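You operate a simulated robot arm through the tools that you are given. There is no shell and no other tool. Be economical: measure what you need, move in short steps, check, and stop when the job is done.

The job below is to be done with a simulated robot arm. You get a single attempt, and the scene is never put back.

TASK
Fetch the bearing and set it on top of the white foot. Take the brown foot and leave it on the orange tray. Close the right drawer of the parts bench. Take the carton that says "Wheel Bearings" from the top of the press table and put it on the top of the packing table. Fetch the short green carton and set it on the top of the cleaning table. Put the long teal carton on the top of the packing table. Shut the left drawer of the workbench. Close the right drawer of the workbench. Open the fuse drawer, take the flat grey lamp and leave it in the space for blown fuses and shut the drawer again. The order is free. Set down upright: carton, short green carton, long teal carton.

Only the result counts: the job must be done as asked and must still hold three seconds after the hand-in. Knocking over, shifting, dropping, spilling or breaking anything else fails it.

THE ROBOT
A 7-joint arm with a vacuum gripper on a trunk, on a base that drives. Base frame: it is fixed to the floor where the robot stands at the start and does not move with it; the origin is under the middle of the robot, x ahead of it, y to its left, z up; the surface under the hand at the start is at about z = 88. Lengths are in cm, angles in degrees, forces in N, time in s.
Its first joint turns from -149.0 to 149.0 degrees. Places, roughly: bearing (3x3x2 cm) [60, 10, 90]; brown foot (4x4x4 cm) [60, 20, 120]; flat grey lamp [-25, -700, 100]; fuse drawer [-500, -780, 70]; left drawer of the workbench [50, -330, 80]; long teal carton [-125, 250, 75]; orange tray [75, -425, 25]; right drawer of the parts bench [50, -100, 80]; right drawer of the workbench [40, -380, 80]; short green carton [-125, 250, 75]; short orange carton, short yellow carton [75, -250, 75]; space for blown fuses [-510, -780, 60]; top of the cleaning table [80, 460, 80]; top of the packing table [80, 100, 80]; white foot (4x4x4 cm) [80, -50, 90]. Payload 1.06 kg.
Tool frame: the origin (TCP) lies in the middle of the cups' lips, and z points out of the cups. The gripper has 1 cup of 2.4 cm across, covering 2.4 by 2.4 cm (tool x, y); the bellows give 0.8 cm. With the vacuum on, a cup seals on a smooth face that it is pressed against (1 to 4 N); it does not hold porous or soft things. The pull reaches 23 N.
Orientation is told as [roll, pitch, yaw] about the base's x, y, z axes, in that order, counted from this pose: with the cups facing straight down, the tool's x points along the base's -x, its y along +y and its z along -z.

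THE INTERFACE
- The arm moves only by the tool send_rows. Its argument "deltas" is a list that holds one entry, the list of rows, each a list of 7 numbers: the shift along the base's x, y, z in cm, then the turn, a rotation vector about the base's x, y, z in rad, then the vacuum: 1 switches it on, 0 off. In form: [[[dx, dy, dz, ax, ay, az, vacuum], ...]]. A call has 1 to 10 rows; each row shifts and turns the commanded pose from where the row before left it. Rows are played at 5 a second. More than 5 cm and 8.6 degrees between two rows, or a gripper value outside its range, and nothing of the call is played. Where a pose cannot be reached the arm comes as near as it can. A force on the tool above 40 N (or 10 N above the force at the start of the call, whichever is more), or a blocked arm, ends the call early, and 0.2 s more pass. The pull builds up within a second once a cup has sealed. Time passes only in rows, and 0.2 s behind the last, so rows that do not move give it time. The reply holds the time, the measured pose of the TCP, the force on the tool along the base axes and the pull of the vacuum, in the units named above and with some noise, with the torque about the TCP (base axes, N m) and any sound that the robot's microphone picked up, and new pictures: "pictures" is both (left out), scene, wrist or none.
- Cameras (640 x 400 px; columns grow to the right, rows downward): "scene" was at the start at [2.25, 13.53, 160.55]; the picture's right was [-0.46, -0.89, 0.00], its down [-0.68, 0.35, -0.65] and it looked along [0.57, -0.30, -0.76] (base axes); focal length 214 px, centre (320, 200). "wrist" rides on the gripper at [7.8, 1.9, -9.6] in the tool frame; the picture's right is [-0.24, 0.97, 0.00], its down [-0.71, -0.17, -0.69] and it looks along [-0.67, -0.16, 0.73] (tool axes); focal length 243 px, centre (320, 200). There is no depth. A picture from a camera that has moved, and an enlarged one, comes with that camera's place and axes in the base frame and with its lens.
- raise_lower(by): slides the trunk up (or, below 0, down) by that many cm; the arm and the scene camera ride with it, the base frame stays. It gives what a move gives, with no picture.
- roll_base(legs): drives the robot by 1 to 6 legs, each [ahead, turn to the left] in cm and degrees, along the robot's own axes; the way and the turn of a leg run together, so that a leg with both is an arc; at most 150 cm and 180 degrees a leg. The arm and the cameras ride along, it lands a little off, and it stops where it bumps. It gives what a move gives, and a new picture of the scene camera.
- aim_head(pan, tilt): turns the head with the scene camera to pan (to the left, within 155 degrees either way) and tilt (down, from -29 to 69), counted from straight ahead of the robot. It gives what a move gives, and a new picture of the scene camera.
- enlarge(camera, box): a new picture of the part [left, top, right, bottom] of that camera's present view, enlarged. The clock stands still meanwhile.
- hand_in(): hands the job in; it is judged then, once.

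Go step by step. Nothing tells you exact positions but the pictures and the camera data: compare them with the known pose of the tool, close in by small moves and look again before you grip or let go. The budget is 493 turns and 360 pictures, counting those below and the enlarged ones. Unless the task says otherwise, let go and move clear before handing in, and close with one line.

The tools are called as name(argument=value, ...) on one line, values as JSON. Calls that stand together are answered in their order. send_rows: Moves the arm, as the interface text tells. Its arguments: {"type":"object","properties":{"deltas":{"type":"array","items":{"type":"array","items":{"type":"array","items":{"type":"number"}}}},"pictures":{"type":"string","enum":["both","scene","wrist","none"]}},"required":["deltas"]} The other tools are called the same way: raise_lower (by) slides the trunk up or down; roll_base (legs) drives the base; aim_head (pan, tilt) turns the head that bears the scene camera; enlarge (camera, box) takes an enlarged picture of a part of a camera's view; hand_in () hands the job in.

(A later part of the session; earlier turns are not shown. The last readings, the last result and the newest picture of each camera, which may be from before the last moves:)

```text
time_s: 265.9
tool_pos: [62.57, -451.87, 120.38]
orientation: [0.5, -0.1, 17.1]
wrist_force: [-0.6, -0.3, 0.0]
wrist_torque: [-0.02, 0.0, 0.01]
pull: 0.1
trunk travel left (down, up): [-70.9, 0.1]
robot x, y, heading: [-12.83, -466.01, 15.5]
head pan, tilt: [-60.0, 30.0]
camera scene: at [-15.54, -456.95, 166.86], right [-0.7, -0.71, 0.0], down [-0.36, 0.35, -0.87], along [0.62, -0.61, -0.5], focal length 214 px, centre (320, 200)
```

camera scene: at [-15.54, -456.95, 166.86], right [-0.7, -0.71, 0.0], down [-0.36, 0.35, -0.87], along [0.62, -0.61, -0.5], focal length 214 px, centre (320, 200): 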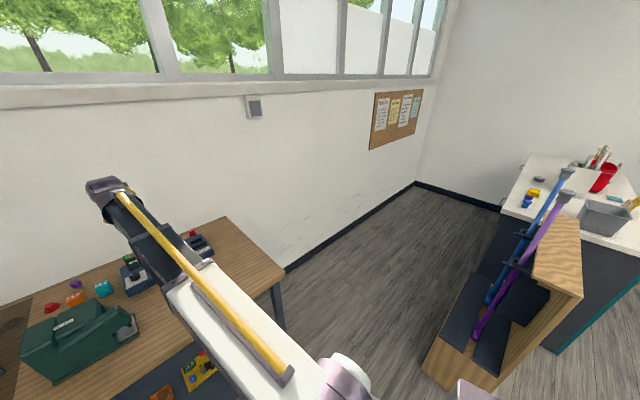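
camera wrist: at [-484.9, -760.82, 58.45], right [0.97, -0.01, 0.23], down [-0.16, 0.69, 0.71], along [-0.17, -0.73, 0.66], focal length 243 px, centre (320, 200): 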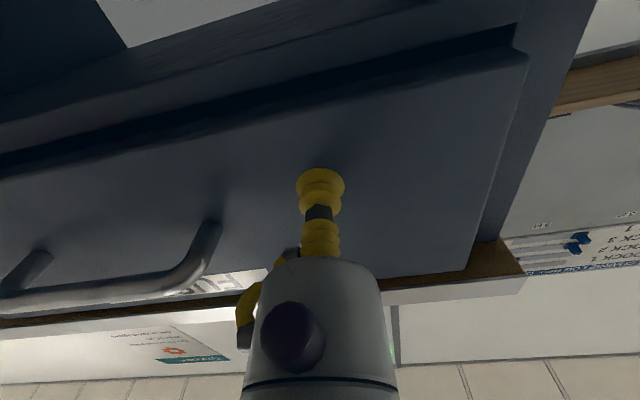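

roll_base(legs=[[0, -78], [125, 0], [0, -27], [80, 0]])

aim_head(pan=-80, tilt=40)

```text
time_s: 280.7
tool_pos: [40.84, -730.7, 120.36]
orientation: [0.7, -0.2, -87.4]
wrist_force: [0.2, -0.6, -0.8]
wrist_torque: [0.02, -0.04, 0.01]
pull: 0.0
trunk travel left (down, up): [-70.9, 0.1]
robot x, y, heading: [45.86, -653.92, -88.9]
head pan, tilt: [-60.0, 30.0]
camera scene: at [55.02, -653.84, 166.86], right [-0.52, 0.86, 0.0], down [0.43, 0.26, -0.87], along [-0.74, -0.45, -0.5], focal length 214 px, centre (320, 200)
```

scene: 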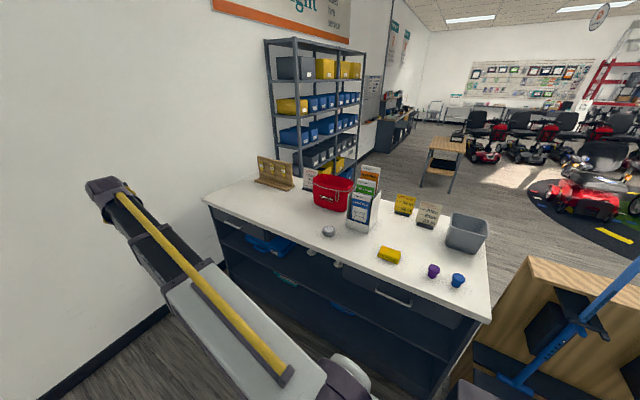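

```text
time_s: 281.5
tool_pos: [40.76, -730.7, 120.36]
orientation: [0.7, 0.0, -87.5]
wrist_force: [0.3, -0.6, -0.6]
wrist_torque: [0.02, -0.02, 0.01]
pull: 0.1
trunk travel left (down, up): [-70.9, 0.1]
robot x, y, heading: [45.77, -654.19, -88.7]
head pan, tilt: [-80.0, 40.0]
camera scene: at [54.42, -650.79, 165.33], right [-0.19, 0.98, 0.0], down [0.63, 0.12, -0.77], along [-0.75, -0.15, -0.64], focal length 214 px, centre (320, 200)
```

scene: 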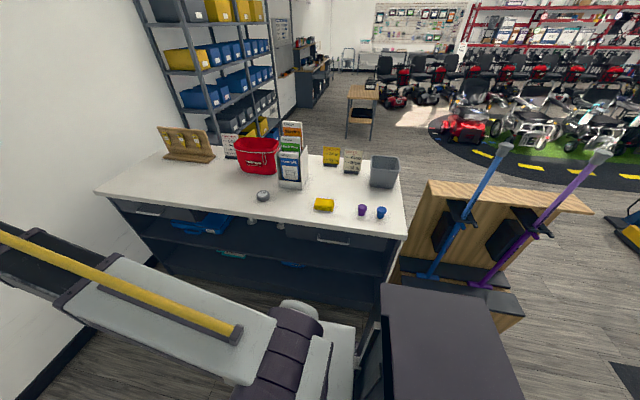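

The lamp is at ≈[-18.6, -693, ~101]. Swinging the arm right over it.

send_rows(deltas=[[[-4.5, 1.6, 0, 0, 0, -0.064, 0], [-4.5, 1.6, 0, 0, 0, -0.064, 0], [-4.5, 1.6, 0, 0, 0, -0.064, 0], [-4.5, 1.6, 0, 0, 0, -0.064, 0], [-4.5, 1.6, 0, 0, 0, -0.064, 0], [-4.5, 1.6, 0, 0, 0, -0.064, 0], [-4.5, 1.6, 0, 0, 0, -0.064, 0], [-4.5, 1.6, 0, 0, 0, -0.064, 0]]], pictures="none")

send_rows(deltas=[[[-3.4, 3.57, 0, 0, 0, -0.064, 0], [-3.4, 3.57, 0, 0, 0, -0.064, 0], [-3.4, 3.57, 0, 0, 0, -0.064, 0], [-3.4, 3.57, 0, 0, 0, -0.064, 0], [-3.4, 3.57, 0, 0, 0, -0.064, 0], [-3.4, 3.57, -2, 0, 0, -0.064, 0], [-3, 3, -2, 0, 0, -0.064, 0], [0, 0, 0, 0, 0, 0, 0]]])

```text
time_s: 283.3
tool_pos: [4.7, -717.82, 120.27]
orientation: [0.6, -0.2, -116.8]
wrist_force: [-0.3, -1.3, -0.4]
wrist_torque: [0.03, -0.02, 0.02]
pull: 0.1
trunk travel left (down, up): [-70.9, 0.1]
robot x, y, heading: [45.74, -653.89, -88.7]
head pan, tilt: [-80.0, 40.0]
```

```text
refused: row 6 steps farther than a row can; nothing moved
```

send_rows(deltas=[[[-3.4, 3.57, 0, 0, 0, -0.064, 0], [-3.4, 3.57, 0, 0, 0, -0.064, 0], [-3.4, 3.57, 0, 0, 0, -0.064, 0], [-3.4, 3.57, 0, 0, 0, -0.064, 0], [-3.4, 3.57, 0, 0, 0, -0.064, 0], [-3.4, 3.57, 0, 0, 0, -0.064, 0], [-3, 3, 0, 0, 0, -0.064, 0], [0, 0, -4, 0, 0, 0, 0], [0, 0, 0, 0, 0, 0, 0]]])

```text
time_s: 285.3
tool_pos: [-18.74, -693.72, 116.36]
orientation: [0.6, -0.1, -142.4]
wrist_force: [1.3, 0.2, -0.4]
wrist_torque: [-0.03, -0.01, -0.01]
pull: 0.2
trunk travel left (down, up): [-70.9, 0.1]
robot x, y, heading: [45.74, -653.88, -89.2]
head pan, tilt: [-80.0, 40.0]
camera scene: at [54.4, -650.81, 165.33], right [-0.19, 0.98, 0.0], down [0.63, 0.12, -0.77], along [-0.75, -0.15, -0.64], focal length 214 px, centre (320, 200)
camera wrist: at [-11.45, -690.49, 126.04], right [0.41, -0.91, 0.01], down [-0.67, -0.29, 0.68], along [-0.62, -0.28, -0.73], focal length 243 px, centre (320, 200)
```

scene: 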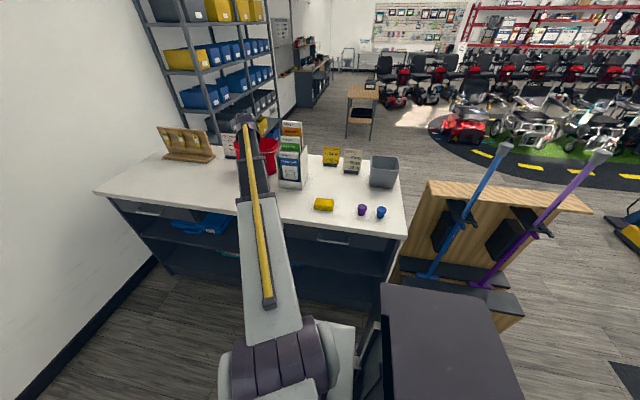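
wrist: 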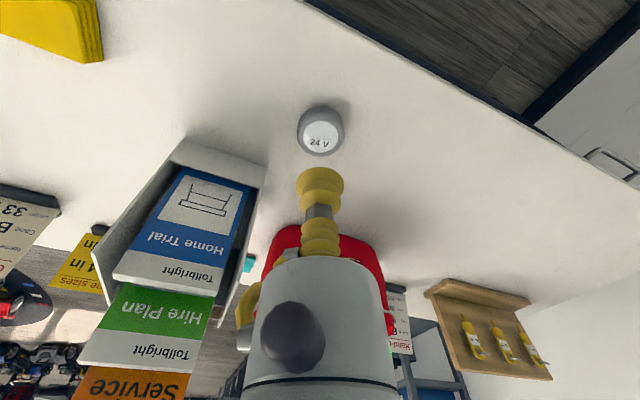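

Triangulating both views: the counter is lower than thought; lamp top ≈[-27.5, -698, 93]. Moving above it, keeping clear of the brochure stand.

send_rows(deltas=[[[-4.4, -2.2, 0, 0, 0, 0, 0], [-4.2, -2.2, -1, 0, 0, 0, 0], [0, 0, -4, 0, 0, 0, 0], [0, 0, -4, 0, 0, 0, 0], [0, 0, -4, 0, 0, 0, 0], [0, 0, 0, 0, 0, 0, 0]]], pictures="wrist")

```text
time_s: 286.7
tool_pos: [-27.18, -698.1, 103.39]
orientation: [0.7, -0.2, -142.4]
wrist_force: [-0.4, 0.3, 0.5]
wrist_torque: [0.02, -0.04, -0.04]
pull: 0.0
trunk travel left (down, up): [-70.9, 0.1]
robot x, y, heading: [46.05, -654.09, -89.0]
head pan, tilt: [-80.0, 40.0]
camera wrist: at [-19.85, -694.85, 113.07], right [0.41, -0.91, 0.01], down [-0.67, -0.29, 0.68], along [-0.62, -0.28, -0.73], focal length 243 px, centre (320, 200)
```

wrist: 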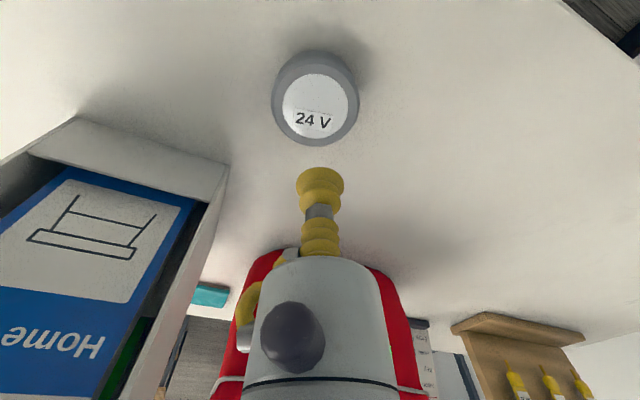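

send_rows(deltas=[[[0.4, 0.3, 0, 0, 0, 0, 0], [0, 0, -3.5, 0, 0, 0, 0], [0, 0, 0, 0, 0, 0, 0]]], pictures="none")

enlarge(camera="wrist", box=[240, 60, 400, 220])

```text
time_s: 287.5
tool_pos: [-26.73, -697.64, 99.79]
orientation: [0.6, -0.1, -142.4]
wrist_force: [-0.4, 0.6, -0.2]
wrist_torque: [-0.03, -0.03, 0.0]
pull: 0.1
trunk travel left (down, up): [-70.9, 0.1]
robot x, y, heading: [45.96, -653.8, -89.1]
head pan, tilt: [-80.0, 40.0]
```

```text
2.50 times, centred on (320, 140) of wrist
camera zoom: at [-19.49, -694.51, 109.49], right [0.41, -0.91, 0.01], down [-0.67, -0.29, 0.68], along [-0.62, -0.28, -0.73], focal length 606 px, centre (320, 350)
```

zoom: 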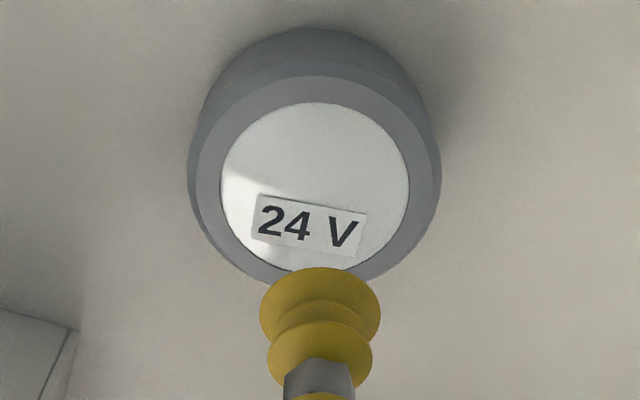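

Aligned; top ≈94.5. Descend with vacuum.

send_rows(deltas=[[[0, 0, -3, 0, 0, 0, 1], [0, 0, -1, 0, 0, 0, 1], [0, 0, -0.6, 0, 0, 0, 1], [0, 0, -0.4, 0, 0, 0, 1], [0, 0, -0.3, 0, 0, 0, 1], [0, 0, 0, 0, 0, 0, 1], [0, 0, 0, 0, 0, 0, 1]]], pictures="none")

```text
time_s: 289.1
tool_pos: [-26.49, -697.59, 94.78]
orientation: [0.6, -0.1, -142.4]
wrist_force: [-5.1, -3.3, 15.7]
wrist_torque: [0.06, 0.01, 0.03]
pull: 23.3
trunk travel left (down, up): [-70.9, 0.1]
robot x, y, heading: [46.08, -654.29, -89.0]
head pan, tilt: [-80.0, 40.0]
```

Got the lamp. Lift and swing the arm back in front of the robot.

send_rows(deltas=[[[0, 0, 3, 0, 0, 0, 1], [0, 0, 4.5, 0, 0, 0, 1], [0, 0, 4.5, 0, 0, 0, 1], [0, 0, 4.5, 0, 0, 0, 1], [0, 0, 4.5, 0, 0, 0, 1], [0, 0, 4.5, 0, 0, 0, 1], [3.4, -2, 0, 0, 0, 0.064, 1], [3.4, -2.5, 0, 0, 0, 0.064, 1], [3.4, -2.5, 0, 0, 0, 0.064, 1], [3.4, -2.5, 0, 0, 0, 0.064, 1]]], pictures="none")

send_rows(deltas=[[[3.8, -3, 0, 0, 0, 0.064, 1], [3.8, -3, 0, 0, 0, 0.064, 1], [3.8, -3, 0, 0, 0, 0.064, 1], [3.8, -2.5, 0, 0, 0, 0.064, 1], [4.5, -1.6, 0, 0, 0, 0.064, 1], [4.5, -1.6, 0, 0, 0, 0.064, 1], [4.5, -1.6, 0, 0, 0, 0.064, 1], [4.5, -1.6, 0, 0, 0, 0.064, 1], [4.5, -1.6, 0, 0, 0, 0.064, 1], [4.5, -1.6, 0, 0, 0, 0.064, 1]]], pictures="scene")

```text
time_s: 291.3
tool_pos: [-13.08, -707.24, 120.18]
orientation: [0.6, -0.1, -127.7]
wrist_force: [0.0, -0.7, -1.0]
wrist_torque: [0.01, -0.01, 0.0]
pull: 22.7
trunk travel left (down, up): [-70.9, 0.1]
robot x, y, heading: [46.07, -654.12, -88.8]
head pan, tilt: [-80.0, 40.0]
```

```text
time_s: 293.5
tool_pos: [29.21, -727.95, 119.77]
orientation: [0.5, 0.0, -91.0]
wrist_force: [0.1, 0.2, -1.1]
wrist_torque: [-0.01, -0.01, 0.0]
pull: 23.3
trunk travel left (down, up): [-70.9, 0.1]
robot x, y, heading: [46.04, -654.21, -88.9]
head pan, tilt: [-80.0, 40.0]
camera scene: at [54.46, -650.8, 165.33], right [-0.19, 0.98, 0.0], down [0.63, 0.12, -0.77], along [-0.75, -0.15, -0.64], focal length 214 px, centre (320, 200)
```

scene: 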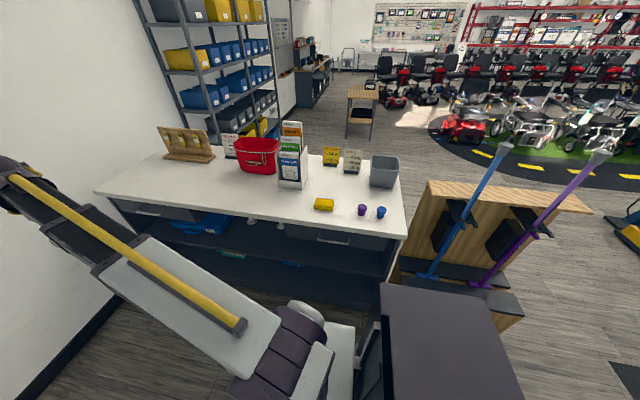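

Reverse out of the gap along the same path, then head back to the fuse bench.

roll_base(legs=[[-80, 0], [0, 26], [-125, 0]])

roll_base(legs=[[0, -104], [150, 0], [104, 0]])

```text
time_s: 304.8
tool_pos: [8.65, -538.75, 119.93]
orientation: [0.7, -0.1, -66.4]
wrist_force: [0.6, -0.1, -2.3]
wrist_torque: [0.01, 0.0, 0.0]
pull: 22.6
trunk travel left (down, up): [-70.9, 0.1]
robot x, y, heading: [-6.91, -464.57, -64.2]
head pan, tilt: [-80.0, 40.0]
camera scene: at [-0.47, -458.03, 165.33], right [-0.58, 0.81, 0.0], down [0.52, 0.37, -0.77], along [-0.62, -0.45, -0.64], focal length 214 px, centre (320, 200)
```

scene: 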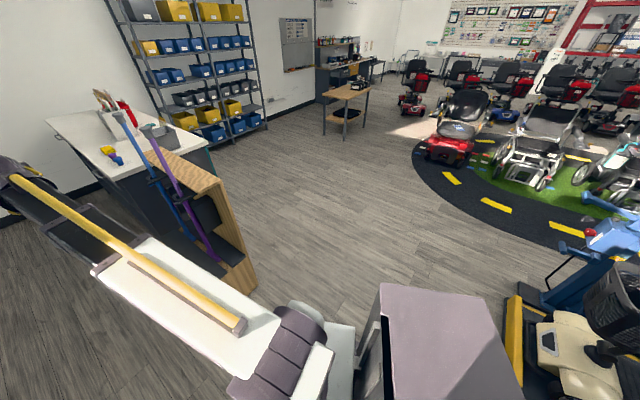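

```text
time_s: 321.4
tool_pos: [-327.62, -515.72, 119.92]
orientation: [0.6, -0.1, -170.2]
wrist_force: [0.1, -1.3, -1.3]
wrist_torque: [-0.01, 0.01, -0.03]
pull: 22.8
trunk travel left (down, up): [-70.9, 0.1]
robot x, y, heading: [-252.5, -518.1, -167.8]
head pan, tilt: [-80.0, 40.0]
camera scene: at [-247.36, -525.82, 165.33], right [0.93, 0.38, 0.0], down [0.24, -0.6, -0.77], along [-0.29, 0.71, -0.64], focal length 214 px, centre (320, 200)
```

scene: 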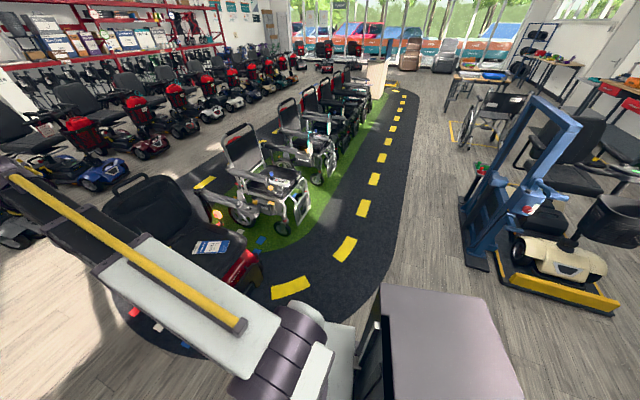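

roll_base(legs=[[0, 5.5], [150, 0], [15, 0], [0, 29], [98, 0], [0, 43]])

aim_head(pan=-5, tilt=45)

```text
time_s: 338.6
tool_pos: [-500.28, -710.32, 120.0]
orientation: [0.6, 0.0, -93.7]
wrist_force: [0.4, 0.2, -1.7]
wrist_torque: [-0.03, -0.02, 0.02]
pull: 23.4
trunk travel left (down, up): [-70.9, 0.1]
robot x, y, heading: [-479.86, -637.67, -91.7]
head pan, tilt: [-80.0, 40.0]
camera scene: at [-471.36, -634.35, 165.33], right [-0.14, 0.99, 0.0], down [0.64, 0.09, -0.77], along [-0.76, -0.11, -0.64], focal length 214 px, centre (320, 200)
```

scene: 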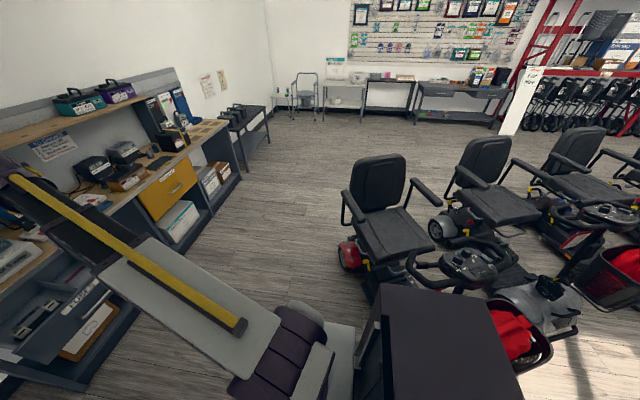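

```text
time_s: 340.0
tool_pos: [-500.28, -710.23, 119.86]
orientation: [0.6, -0.1, -93.8]
wrist_force: [0.4, 0.0, -1.3]
wrist_torque: [-0.01, -0.02, 0.0]
pull: 22.7
trunk travel left (down, up): [-70.9, 0.1]
robot x, y, heading: [-479.83, -637.23, -91.7]
head pan, tilt: [-5.0, 45.0]
camera scene: at [-463.93, -641.19, 164.6], right [-0.99, 0.12, 0.0], down [0.08, 0.7, -0.71], along [-0.08, -0.7, -0.71], focal length 214 px, centre (320, 200)
```

scene: 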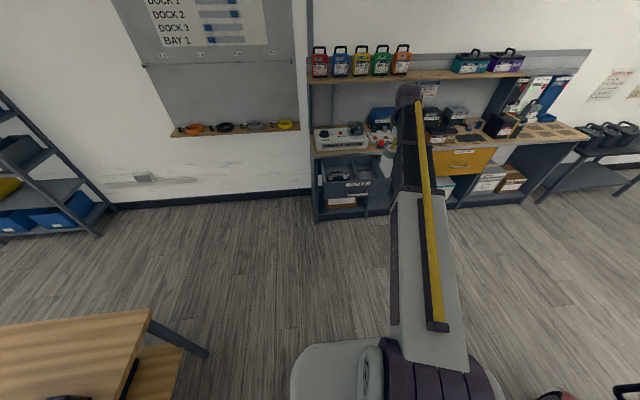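

enlarge(camera="scene", box=[300, 110, 420, 220])

```text
3.64 times, centred on (360, 165) of scene
camera zoom: at [-463.93, -641.19, 164.6], right [-0.99, 0.12, 0.0], down [0.08, 0.7, -0.71], along [-0.08, -0.7, -0.71], focal length 780 px, centre (174, 327)
```

zoom: 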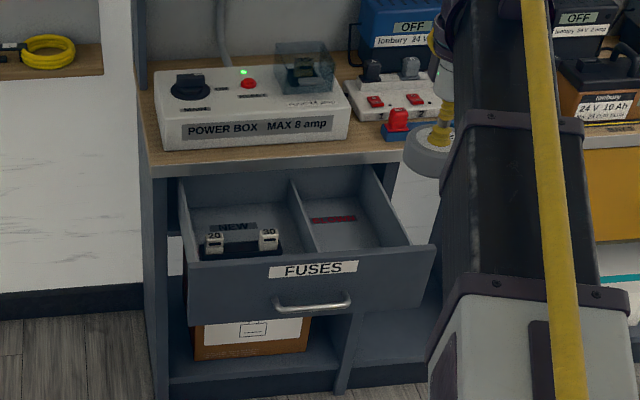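

The empty compartment with the red label is the west one: x≈-501…-520. Drive forward and hover the lamp over it.

roll_base(legs=[[40, 0]])

send_rows(deltas=[[[-4, 0, 0, 0, 0, 0, 1], [-4, 0, 0, 0, 0, 0, 1], [-1.5, 0, 0, 0, 0, 0, 1], [0, 0, -4.5, 0, 0, 0, 1], [0, 0, -4.5, 0, 0, 0, 1], [0, 0, -4.5, 0, 0, 0, 1], [0, 0, -4.5, 0, 0, 0, 1], [0, 0, 0, 0, 0, 0, 1]]])

```text
time_s: 342.5
tool_pos: [-501.21, -750.6, 119.89]
orientation: [0.6, 0.0, -93.7]
wrist_force: [0.8, -0.7, -1.1]
wrist_torque: [0.02, -0.01, -0.01]
pull: 22.7
trunk travel left (down, up): [-70.9, 0.1]
robot x, y, heading: [-480.79, -677.38, -91.4]
head pan, tilt: [-5.0, 45.0]
camera scene: at [-465.06, -681.55, 164.6], right [-0.99, 0.11, 0.0], down [0.08, 0.7, -0.71], along [-0.08, -0.7, -0.71], focal length 214 px, centre (320, 200)
```

scene: 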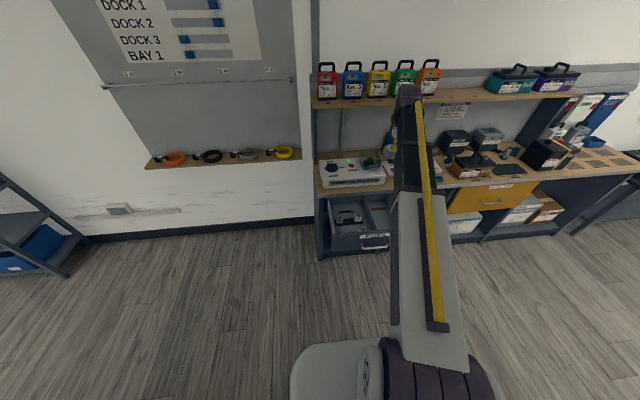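

```text
time_s: 344.3
tool_pos: [-510.66, -750.61, 101.74]
orientation: [0.6, -0.1, -93.7]
wrist_force: [1.3, -0.2, -1.1]
wrist_torque: [0.01, 0.01, 0.0]
pull: 23.0
trunk travel left (down, up): [-70.9, 0.1]
robot x, y, heading: [-480.89, -677.49, -91.6]
head pan, tilt: [-5.0, 45.0]
camera scene: at [-465.06, -681.54, 164.6], right [-0.99, 0.11, 0.0], down [0.08, 0.7, -0.71], along [-0.08, -0.7, -0.71], focal length 214 px, centre (320, 200)
camera wrist: at [-508.38, -743.14, 111.41], right [0.95, -0.3, 0.01], down [-0.22, -0.69, 0.68], along [-0.2, -0.66, -0.73], focal length 243 px, centre (320, 200)
```

scene: 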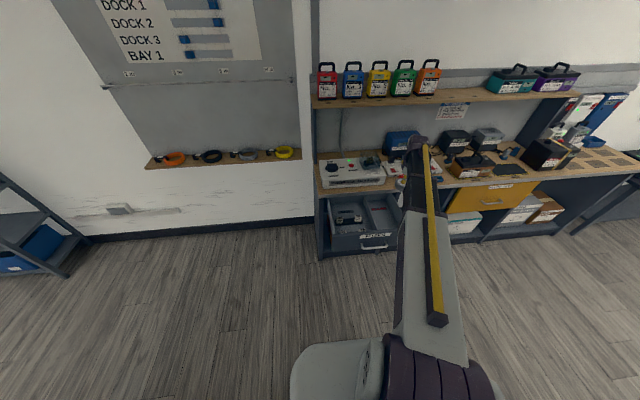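
wrist: 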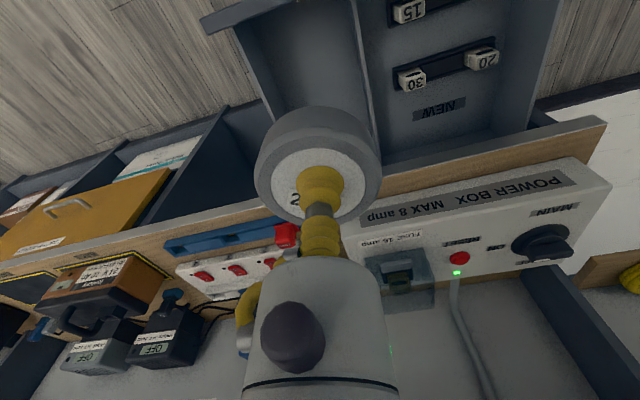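

Compartment: x≈-505…-520, y≈-746…-765. Centre over [-512.5, -757] and descend.

send_rows(deltas=[[[-1.0, -3.2, 0, 0, 0, 0, 1], [-0.9, -3.2, 0, 0, 0, 0, 1], [0, 0, -4, 0, 0, 0, 1], [0, 0, -4, 0, 0, 0, 1], [0, 0, -4, 0, 0, 0, 1], [0, 0, -4, 0, 0, 0, 1], [0, 0, 0, 0, 0, 0, 1]]], pictures="wrist")

```text
time_s: 345.9
tool_pos: [-512.67, -757.14, 85.72]
orientation: [0.5, 0.0, -93.7]
wrist_force: [0.7, -0.5, -0.5]
wrist_torque: [0.02, -0.01, -0.04]
pull: 23.0
trunk travel left (down, up): [-70.9, 0.1]
robot x, y, heading: [-481.24, -677.5, -91.6]
head pan, tilt: [-5.0, 45.0]
camera wrist: at [-510.34, -749.53, 95.4], right [0.95, -0.3, 0.01], down [-0.22, -0.69, 0.68], along [-0.2, -0.66, -0.73], focal length 243 px, centre (320, 200)
```

wrist: 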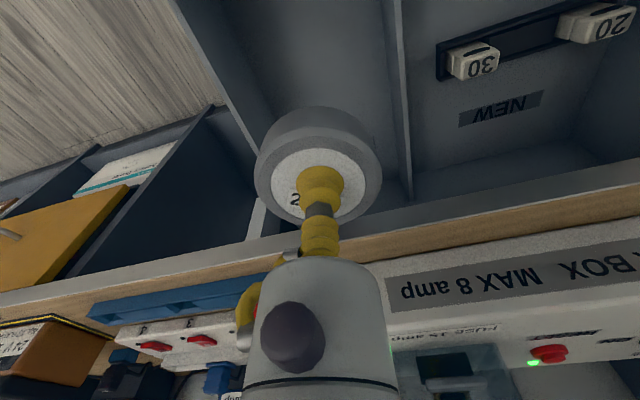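

Shift slightly away from the bench edge and toward the compartment's centre, and yaw the tool a bit so the wrist camera clears the drawer front.

send_rows(deltas=[[[-0.4, 0.6, 0, 0, 0, -0.133, 1], [-0.4, 0.6, 0, 0, 0, -0.133, 1], [0, 0, 0, 0, 0, -0.133, 1], [0, 0, -3, 0, 0, 0, 1], [0, 0, -3, 0, 0, 0, 1], [0, 0, 0, 0, 0, 0, 1]]])

enlarge(camera="scene", box=[300, 110, 460, 270])

```text
time_s: 347.3
tool_pos: [-513.33, -755.79, 79.82]
orientation: [0.6, -0.1, -116.6]
wrist_force: [0.6, -0.8, -1.2]
wrist_torque: [0.01, 0.0, 0.03]
pull: 23.0
trunk travel left (down, up): [-70.9, 0.1]
robot x, y, heading: [-480.85, -677.56, -91.6]
head pan, tilt: [-5.0, 45.0]
camera scene: at [-465.06, -681.53, 164.6], right [-0.99, 0.11, 0.0], down [0.08, 0.7, -0.71], along [-0.08, -0.7, -0.71], focal length 214 px, centre (320, 200)
camera wrist: at [-508.21, -749.71, 89.49], right [0.76, -0.65, 0.01], down [-0.48, -0.55, 0.68], along [-0.44, -0.53, -0.73], focal length 243 px, centre (320, 200)
```

scene: 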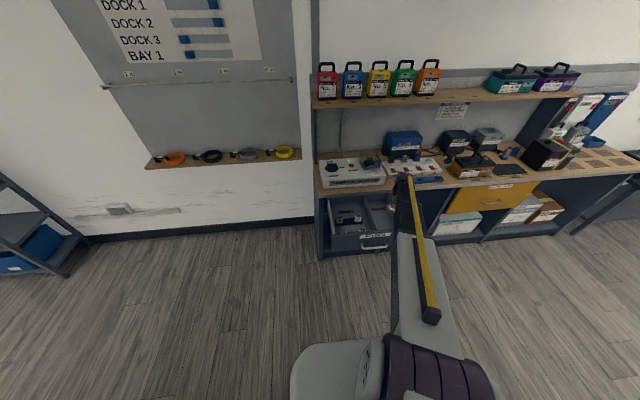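
wrist: 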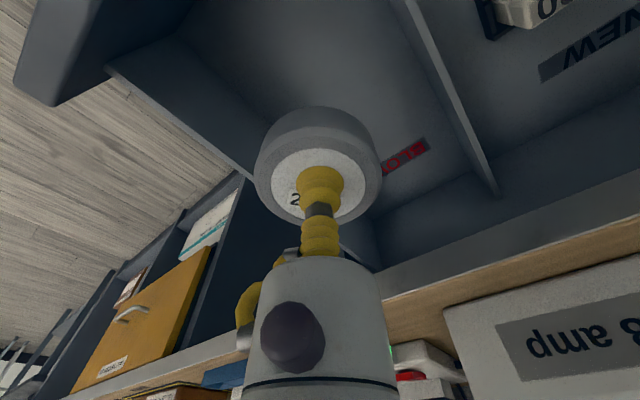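

```text
2.50 times, centred on (380, 190) of scene
camera zoom: at [-465.06, -681.53, 164.6], right [-0.99, 0.11, 0.0], down [0.08, 0.7, -0.71], along [-0.08, -0.7, -0.71], focal length 536 px, centre (170, 225)
```

zoom: 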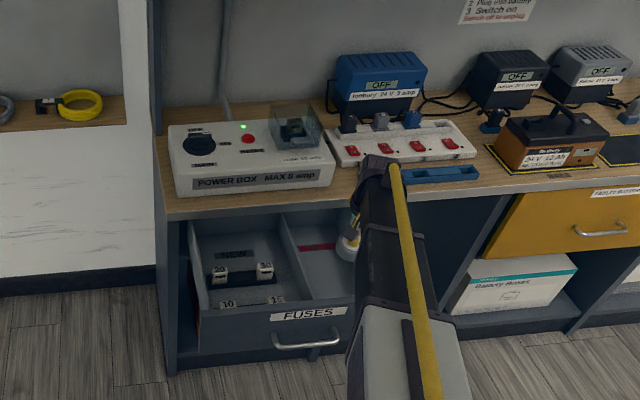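

The label reads "BLOWN"; the lamp will land in the middle of that compartment. Descend.

send_rows(deltas=[[[0, 0, -4, 0, 0, 0, 1], [0, 0, -4, 0, 0, 0, 1], [0, 0, -3, 0, 0, 0, 1], [0, 0, 0, 0, 0, 0, 1]]], pictures="wrist")

```text
time_s: 348.3
tool_pos: [-513.48, -755.7, 68.8]
orientation: [0.6, -0.1, -116.6]
wrist_force: [-0.6, -0.7, -0.6]
wrist_torque: [0.0, -0.02, -0.01]
pull: 23.0
trunk travel left (down, up): [-70.9, 0.1]
robot x, y, heading: [-481.23, -677.54, -91.4]
head pan, tilt: [-5.0, 45.0]
camera wrist: at [-508.37, -749.71, 78.55], right [0.76, -0.64, 0.01], down [-0.48, -0.55, 0.68], along [-0.44, -0.53, -0.73], focal length 243 px, centre (320, 200)
```

wrist: 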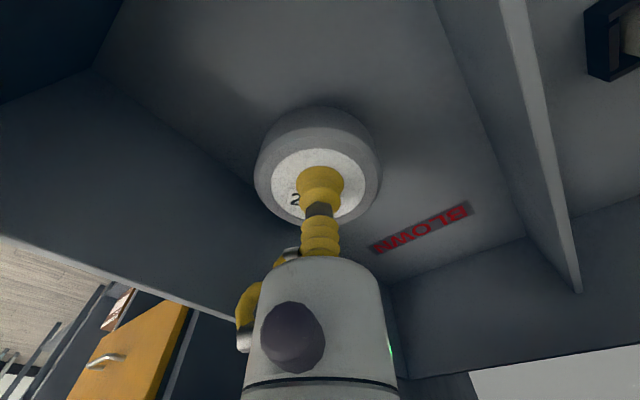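

send_rows(deltas=[[[0, 0, -0.8, 0, 0, 0, 1], [0, 0, -0.7, 0, 0, 0, 1], [0, 0, -0.5, 0, 0, 0, 1], [0, 0, 0, 0, 0, 0, 1]]], pictures="none")

send_rows(deltas=[[[0, 0, -0.5, 0, 0, 0, 1], [0, 0, -0.5, 0, 0, 0, 1], [0, 0, 0, 0, 0, 0, 1]]], pictures="wrist")

```text
time_s: 349.3
tool_pos: [-513.55, -755.83, 66.85]
orientation: [0.7, -0.1, -116.5]
wrist_force: [-0.3, -0.1, 1.3]
wrist_torque: [0.03, 0.05, 0.02]
pull: 22.7
trunk travel left (down, up): [-70.9, 0.1]
robot x, y, heading: [-481.48, -677.54, -91.7]
head pan, tilt: [-5.0, 45.0]
```

```text
time_s: 350.1
tool_pos: [-513.45, -755.72, 66.04]
orientation: [0.5, -0.2, -116.6]
wrist_force: [0.0, -0.4, 20.1]
wrist_torque: [0.05, 0.09, -0.02]
pull: 23.6
trunk travel left (down, up): [-70.9, 0.1]
robot x, y, heading: [-481.43, -677.44, -91.0]
head pan, tilt: [-5.0, 45.0]
camera wrist: at [-508.39, -749.61, 75.71], right [0.76, -0.64, 0.01], down [-0.48, -0.55, 0.69], along [-0.44, -0.53, -0.73], focal length 243 px, centre (320, 200)
```

wrist: 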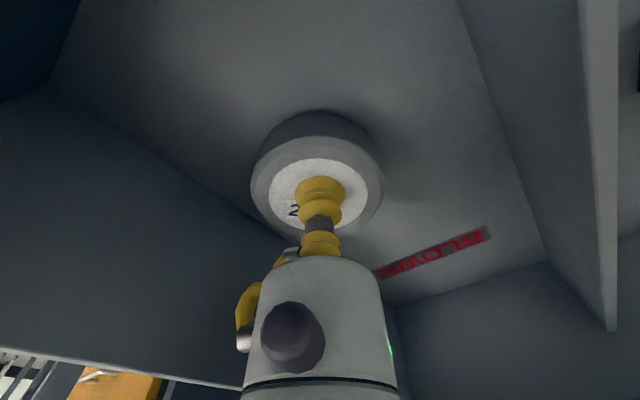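

On the compartment's floor. Ease off, release, and rise straight up.

send_rows(deltas=[[[0, 0, 0.5, 0, 0, 0, 1], [0, 0, 0.2, 0, 0, 0, 0], [0, 0, 0, 0, 0, 0, 0], [0, 0, 0, 0, 0, 0, 0], [0, 0, 0, 0, 0, 0, 0], [0, 0, 0, 0, 0, 0, 0], [0, 0, 0.5, 0, 0, 0, 0], [0, 0, 2, 0, 0, 0, 0], [0, 0, 4, 0, 0, 0, 0], [0, 0, 4.5, 0, 0, 0, 0]]], pictures="wrist")

```text
time_s: 352.3
tool_pos: [-513.33, -755.8, 77.64]
orientation: [0.7, -0.2, -116.5]
wrist_force: [0.4, 0.6, -0.4]
wrist_torque: [-0.02, 0.0, 0.02]
pull: 0.0
trunk travel left (down, up): [-70.9, 0.1]
robot x, y, heading: [-481.26, -677.2, -91.7]
head pan, tilt: [-5.0, 45.0]
camera wrist: at [-508.23, -749.72, 87.3], right [0.76, -0.64, 0.01], down [-0.48, -0.55, 0.68], along [-0.44, -0.53, -0.73], focal length 243 px, centre (320, 200)
```

wrist: 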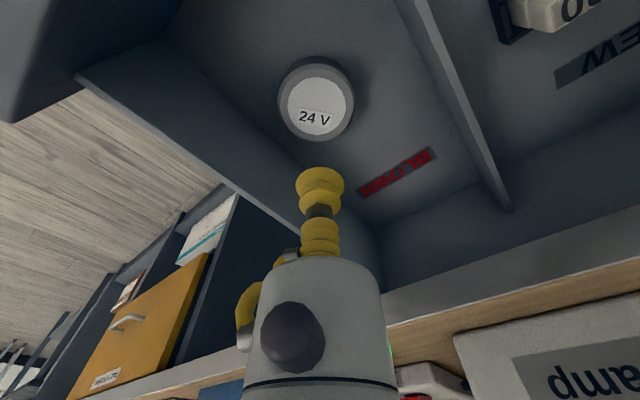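

The lamp lies in the blown-fuse space. Rise, back away, and turn the tool horizontal to shut the drawer.

send_rows(deltas=[[[0, 0, 5, 0, 0, 0, 0], [0, 0, 5, 0, 0, 0, 0], [0, 0, 5, 0, 0, 0, 0], [0, 0, 5, 0, 0, 0, 0], [0, 0, 5, 0, 0, 0, 0], [0, 0, 5, 0, 0, 0, 0], [0, 0, 5, 0, 0, 0, 0]]], pictures="none")

roll_base(legs=[[-32, 0]])

send_rows(deltas=[[[4.8, 0, 0, 0, 0, 0.133, 0], [4.8, 0, 0, 0, 0, 0.133, 0], [4.8, 0, 0, 0, 0, 0.14, 0], [4.8, 0, 0, 0, 0, 0.06, 0], [4.8, 0, 0, 0, 0, 0, 0], [0, 0, 0, -0.131, 0, 0, 0], [0, 0, 0, -0.131, 0, 0, 0], [0, 0, 0, -0.131, 0, 0, 0], [0, 0, 0, -0.131, 0, 0, 0]]], pictures="none")

send_rows(deltas=[[[0, 0, 0, -0.131, 0, 0, 0], [0, 0, 0, -0.131, 0, 0, 0], [0, 0, 0, -0.131, 0, 0, 0], [0, 0, 0, -0.131, 0, 0, 0], [0, 0, 0, -0.131, 0, 0, 0], [0, 0, 0, -0.131, 0, 0, 0], [0, 0, 0, -0.131, 0, 0, 0], [0, 0, 0, -0.13, 0, 0, 0], [0, 0, 0, 0, 0, 0, 0]]], pictures="scene")

```text
time_s: 353.9
tool_pos: [-513.76, -755.83, 112.62]
orientation: [0.6, 0.0, -116.5]
wrist_force: [-0.2, 0.2, 0.1]
wrist_torque: [-0.01, -0.02, -0.02]
pull: 0.1
trunk travel left (down, up): [-70.9, 0.1]
robot x, y, heading: [-480.87, -677.91, -91.6]
head pan, tilt: [-5.0, 45.0]
```

```text
time_s: 356.0
tool_pos: [-512.65, -725.21, 112.7]
orientation: [0.6, 0.0, -116.4]
wrist_force: [0.7, 0.1, -0.8]
wrist_torque: [0.0, -0.02, 0.0]
pull: 0.0
trunk travel left (down, up): [-70.9, 0.1]
robot x, y, heading: [-480.0, -646.84, -91.5]
head pan, tilt: [-5.0, 45.0]
camera scene: at [-464.26, -650.72, 164.61], right [-0.99, 0.11, 0.0], down [0.08, 0.7, -0.71], along [-0.08, -0.7, -0.71], focal length 214 px, centre (320, 200)
```

scene: 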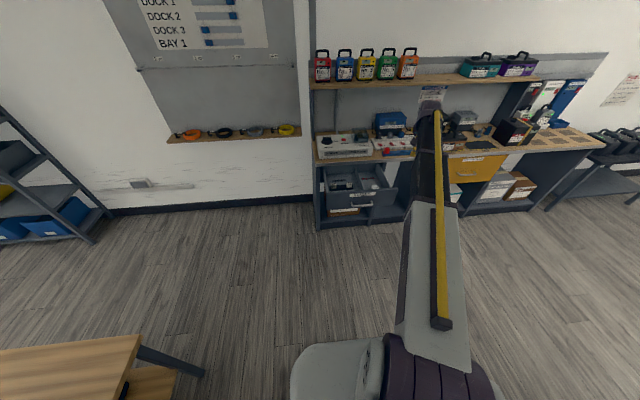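

```text
time_s: 358.0
tool_pos: [-488.75, -725.39, 112.59]
orientation: [0.5, -30.2, -89.6]
wrist_force: [0.3, 0.5, 0.0]
wrist_torque: [0.01, 0.04, 0.03]
pull: 0.1
trunk travel left (down, up): [-70.9, 0.1]
robot x, y, heading: [-480.42, -646.96, -91.5]
head pan, tilt: [-5.0, 45.0]
```

```text
time_s: 360.0
tool_pos: [-488.14, -725.44, 112.73]
orientation: [-2.0, -84.8, -85.9]
wrist_force: [0.5, 0.0, -0.8]
wrist_torque: [0.01, 0.0, 0.02]
pull: 0.0
out of reach, approached as far as the arm can: row 8
trunk travel left (down, up): [-70.9, 0.1]
robot x, y, heading: [-480.2, -647.26, -91.3]
head pan, tilt: [-5.0, 45.0]
camera scene: at [-464.26, -650.76, 164.6], right [-0.99, 0.11, 0.0], down [0.08, 0.7, -0.71], along [-0.08, -0.7, -0.71], focal length 214 px, centre (320, 200)
```

scene: 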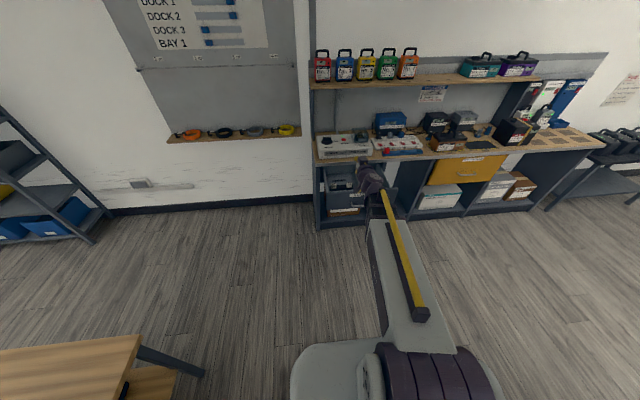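

Lower to drawer height and push it closed.

raise_lower(by=-40)

raise_lower(by=-6)

send_rows(deltas=[[[0, -3, 0, 0, 0, 0, 0], [0, -3, 0, 0, 0, 0, 0], [0, -3, 0, 0, 0, 0, 0], [0, -3, 0, 0, 0, 0, 0], [0, -1.5, 0, 0, 0, 0, 0], [0, -1, 0, 0, 0, 0, 0]]])

```text
time_s: 363.8
tool_pos: [-488.16, -725.26, 72.78]
orientation: [-2.0, -84.8, -85.9]
wrist_force: [-0.6, 0.0, -0.3]
wrist_torque: [0.02, -0.01, 0.0]
pull: 0.1
trunk travel left (down, up): [-30.9, 40.1]
robot x, y, heading: [-480.45, -646.7, -91.1]
head pan, tilt: [-5.0, 45.0]
```

```text
time_s: 364.8
tool_pos: [-488.06, -725.38, 66.71]
orientation: [-2.0, -84.7, -85.8]
wrist_force: [0.5, -0.3, -0.1]
wrist_torque: [-0.01, -0.01, 0.01]
pull: 0.1
trunk travel left (down, up): [-24.9, 46.1]
robot x, y, heading: [-480.44, -646.72, -91.2]
head pan, tilt: [-5.0, 45.0]
```

```text
time_s: 366.2
tool_pos: [-488.09, -739.86, 66.38]
orientation: [-2.1, -84.8, -85.8]
wrist_force: [0.2, 0.5, 0.2]
wrist_torque: [-0.01, 0.01, -0.01]
pull: 0.1
trunk travel left (down, up): [-24.9, 46.1]
robot x, y, heading: [-480.4, -646.83, -91.5]
head pan, tilt: [-5.0, 45.0]
camera scene: at [-464.26, -650.75, 118.6], right [-0.99, 0.11, 0.0], down [0.08, 0.7, -0.71], along [-0.08, -0.7, -0.71], focal length 214 px, centre (320, 200)
camera wrist: at [-486.66, -729.68, 59.69], right [0.97, 0.01, 0.23], down [-0.19, 0.61, 0.77], along [-0.13, -0.79, 0.6], focal length 243 px, centre (320, 200)
```

scene: 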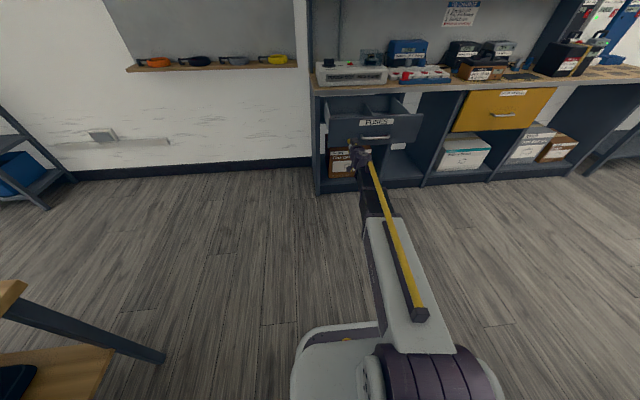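
wrist: 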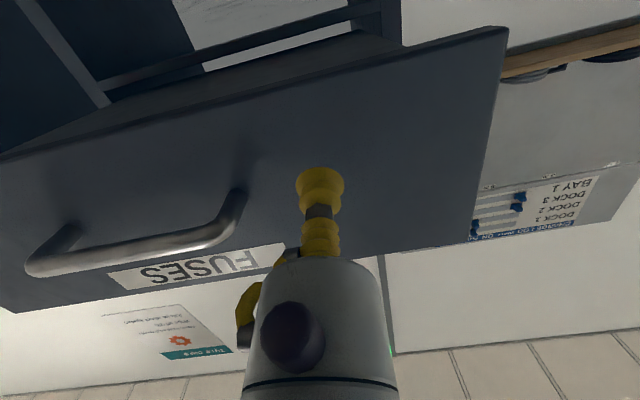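

I'm too far back for the whole stroke; retract the arm 13 cm, drive forward 13 cm, then push slowly.

send_rows(deltas=[[[0, 4.5, 0, 0, 0, 0, 0], [0, 4.5, 0, 0, 0, 0, 0], [0, 4, 0, 0, 0, 0, 0], [0, 0, 0, 0, 0, 0, 0]]], pictures="none")

roll_base(legs=[[12, 0]])

send_rows(deltas=[[[0, -1, 0, 0, 0, 0, 0], [0, -1, 0, 0, 0, 0, 0], [0, -1, 0, 0, 0, 0, 0], [0, -1.2, 0, 0, 0, 0, 0], [0, -1.2, 0, 0, 0, 0, 0], [0, -1.2, 0, 0, 0, 0, 0], [0, -1.2, 0, 0, 0, 0, 0], [0, -1.2, 0, 0, 0, 0, 0], [0, -1.2, 0, 0, 0, 0, 0], [0, -1.2, 0, 0, 0, 0, 0]]], pictures="none")

send_rows(deltas=[[[0, -1.2, 0, 0, 0, 0, 0], [0, -1.2, 0, 0, 0, 0, 0], [0, -1.2, 0, 0, 0, 0, 0], [0, -1.2, 0, 0, 0, 0, 0], [0, -1.2, 0, 0, 0, 0, 0], [0, -1.2, 0, 0, 0, 0, 0], [0, -1.2, 0, 0, 0, 0, 0], [0, -1.2, 0, 0, 0, 0, 0]]], pictures="scene")

```text
time_s: 367.2
tool_pos: [-488.7, -726.49, 66.42]
orientation: [-2.2, -84.8, -85.8]
wrist_force: [0.6, 0.0, -0.3]
wrist_torque: [-0.03, 0.0, -0.02]
pull: 0.1
trunk travel left (down, up): [-24.9, 46.1]
robot x, y, heading: [-480.6, -646.98, -91.2]
head pan, tilt: [-5.0, 45.0]
```

```text
time_s: 368.5
tool_pos: [-488.76, -738.74, 66.43]
orientation: [-2.0, -84.8, -85.9]
wrist_force: [0.0, -0.4, -0.1]
wrist_torque: [0.0, 0.02, -0.02]
pull: 0.0
trunk travel left (down, up): [-24.9, 46.1]
robot x, y, heading: [-480.42, -659.08, -91.2]
head pan, tilt: [-5.0, 45.0]
camera scene: at [-464.53, -662.95, 118.6], right [-0.99, 0.11, 0.0], down [0.08, 0.7, -0.71], along [-0.08, -0.7, -0.71], focal length 214 px, centre (320, 200)
```

scene: 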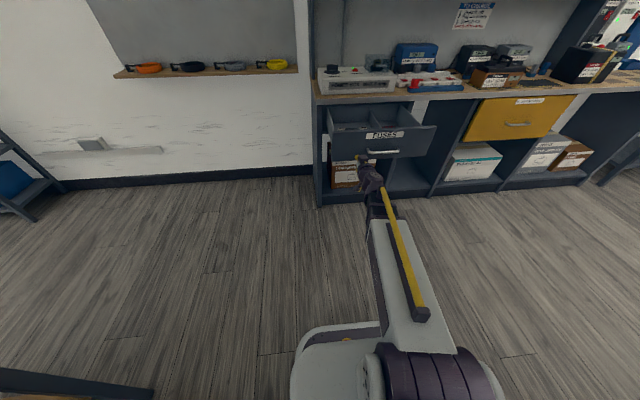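

```text
time_s: 370.7
tool_pos: [-488.92, -750.39, 66.5]
orientation: [-1.8, -84.9, -86.1]
wrist_force: [1.5, 0.5, 0.0]
wrist_torque: [0.03, 0.0, 0.02]
pull: 0.2
trunk travel left (down, up): [-24.9, 46.1]
robot x, y, heading: [-480.64, -659.3, -91.4]
head pan, tilt: [-5.0, 45.0]
```

```text
time_s: 372.5
tool_pos: [-488.77, -759.72, 66.3]
orientation: [-1.7, -84.8, -86.1]
wrist_force: [-0.6, -0.6, 0.0]
wrist_torque: [-0.01, -0.02, 0.02]
pull: 0.1
trunk travel left (down, up): [-24.9, 46.1]
robot x, y, heading: [-480.73, -658.92, -91.1]
head pan, tilt: [-5.0, 45.0]
camera scene: at [-464.53, -662.95, 118.6], right [-0.99, 0.11, 0.0], down [0.08, 0.7, -0.71], along [-0.08, -0.7, -0.71], focal length 214 px, centre (320, 200)
```

scene: 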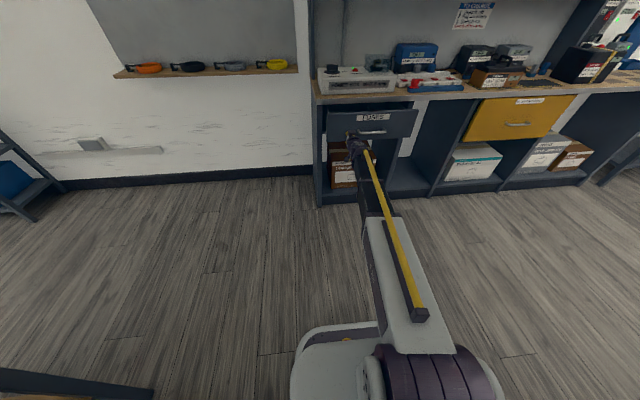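

send_rows(deltas=[[[0, -1.2, 0, 0, 0, 0, 0], [0, -1.2, 0, 0, 0, 0, 0], [0, -1.2, 0, 0, 0, 0, 0], [0, -1.2, 0, 0, 0, 0, 0], [0, -1.2, 0, 0, 0, 0, 0], [0, -1, 0, 0, 0, 0, 0], [0, -1, 0, 0, 0, 0, 0], [0, -0.7, 0, 0, 0, 0, 0], [0, -0.7, 0, 0, 0, 0, 0], [0, -0.7, 0, 0, 0, 0, 0]]], pictures="scene")

```text
time_s: 374.7
tool_pos: [-488.76, -769.85, 66.43]
orientation: [-2.5, -84.9, -85.4]
wrist_force: [0.1, 0.7, -0.6]
wrist_torque: [-0.01, 0.03, -0.01]
pull: 0.1
trunk travel left (down, up): [-24.9, 46.1]
robot x, y, heading: [-480.73, -659.09, -91.2]
head pan, tilt: [-5.0, 45.0]
camera scene: at [-464.53, -662.94, 118.6], right [-0.99, 0.11, 0.0], down [0.08, 0.7, -0.71], along [-0.08, -0.7, -0.71], focal length 214 px, centre (320, 200)
```

scene: 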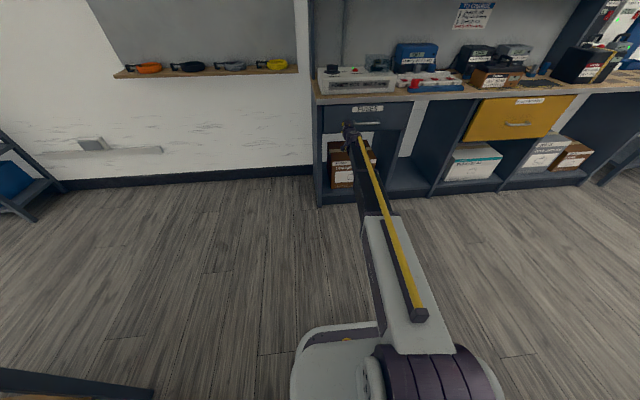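

Nearly home; push to the stop.

send_rows(deltas=[[[0, -0.5, 0, 0, 0, 0, 0], [0, -0.5, 0, 0, 0, 0, 0], [0, -0.5, 0, 0, 0, 0, 0], [0, -0.5, 0, 0, 0, 0, 0], [0, -0.5, 0, 0, 0, 0, 0], [0, -0.5, 0, 0, 0, 0, 0], [0, 0, 0, 0, 0, 0, 0]]], pictures="none")

enlarge(camera="scene", box=[300, 60, 460, 200])

```text
time_s: 375.6
tool_pos: [-488.73, -770.95, 66.35]
orientation: [-1.4, -84.7, -86.3]
wrist_force: [0.1, 9.2, 1.4]
wrist_torque: [-0.01, 0.05, -0.05]
pull: 0.0
trunk travel left (down, up): [-24.9, 46.1]
robot x, y, heading: [-480.78, -659.15, -91.5]
head pan, tilt: [-5.0, 45.0]
stopped in row 4: the force on the tool passed its limit at 46 N (the readings are from after the stop); the commanded pose is now the measured one
```

```text
2.86 times, centred on (380, 130) of scene
camera zoom: at [-464.53, -662.84, 118.62], right [-0.99, 0.11, 0.0], down [0.08, 0.7, -0.71], along [-0.08, -0.7, -0.71], focal length 613 px, centre (149, 400)
```

zoom: 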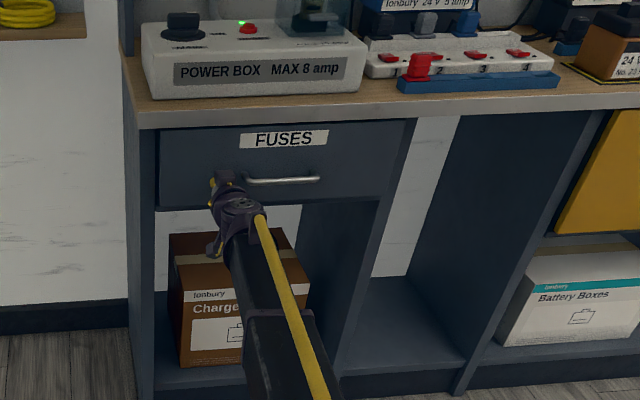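

The fuse drawer is shut. Retract, raise, and drive back north to the parts bench.

send_rows(deltas=[[[0, 3, 0, 0, 0, 0, 0], [0, 4.5, 0, 0, 0, 0, 0], [0, 4.5, 0, 0, 0, 0, 0], [0, 4.5, 0, 0, 0, 0, 0], [0, 4.5, 0, 0, 0, 0, 0], [0, 4.5, 0, 0, 0, 0, 0], [0, 4.5, 0, 0, 0, 0, 0]]], pictures="none")

roll_base(legs=[[-14, 0]])

raise_lower(by=40)

roll_base(legs=[[0, 140], [101, 0], [0, -35], [150, 0], [14, 0]])

```text
time_s: 377.2
tool_pos: [-488.53, -741.38, 66.12]
orientation: [-1.5, -84.7, -86.1]
wrist_force: [-0.2, -0.5, 0.1]
wrist_torque: [0.01, -0.02, 0.01]
pull: 0.1
trunk travel left (down, up): [-24.9, 46.1]
robot x, y, heading: [-480.59, -659.47, -91.2]
head pan, tilt: [-5.0, 45.0]
```

```text
time_s: 378.5
tool_pos: [-488.23, -727.02, 65.98]
orientation: [-1.6, -84.6, -86.2]
wrist_force: [0.3, -0.7, 0.0]
wrist_torque: [-0.02, 0.01, 0.01]
pull: 0.0
trunk travel left (down, up): [-24.9, 46.1]
robot x, y, heading: [-480.5, -644.77, -91.2]
head pan, tilt: [-5.0, 45.0]
camera scene: at [-464.21, -648.56, 118.6], right [-0.99, 0.11, 0.0], down [0.08, 0.7, -0.71], along [-0.08, -0.7, -0.71], focal length 214 px, centre (320, 200)
```

scene: 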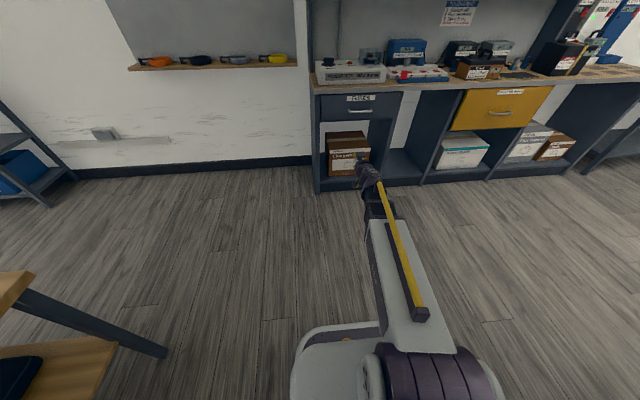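

```text
time_s: 382.3
tool_pos: [-488.25, -727.16, 106.05]
orientation: [-1.6, -84.7, -86.2]
wrist_force: [-0.9, 0.7, -0.6]
wrist_torque: [-0.02, 0.0, 0.01]
pull: 0.0
trunk travel left (down, up): [-64.9, 6.1]
robot x, y, heading: [-480.2, -644.84, -91.4]
head pan, tilt: [-5.0, 45.0]
```

```text
time_s: 402.6
tool_pos: [-177.3, -521.11, 106.12]
orientation: [-1.6, -84.6, 18.8]
wrist_force: [-0.8, 0.8, 0.0]
wrist_torque: [0.0, 0.04, -0.01]
pull: 0.1
trunk travel left (down, up): [-64.9, 6.1]
robot x, y, heading: [-258.89, -534.85, 13.7]
head pan, tilt: [-5.0, 45.0]
camera scene: at [-259.38, -517.9, 158.6], right [0.15, -0.99, 0.0], down [-0.7, -0.11, -0.71], along [0.7, 0.11, -0.71], focal length 214 px, centre (320, 200)
```

scene: 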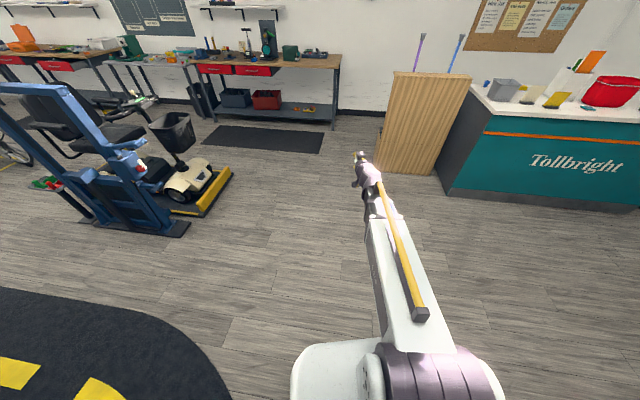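

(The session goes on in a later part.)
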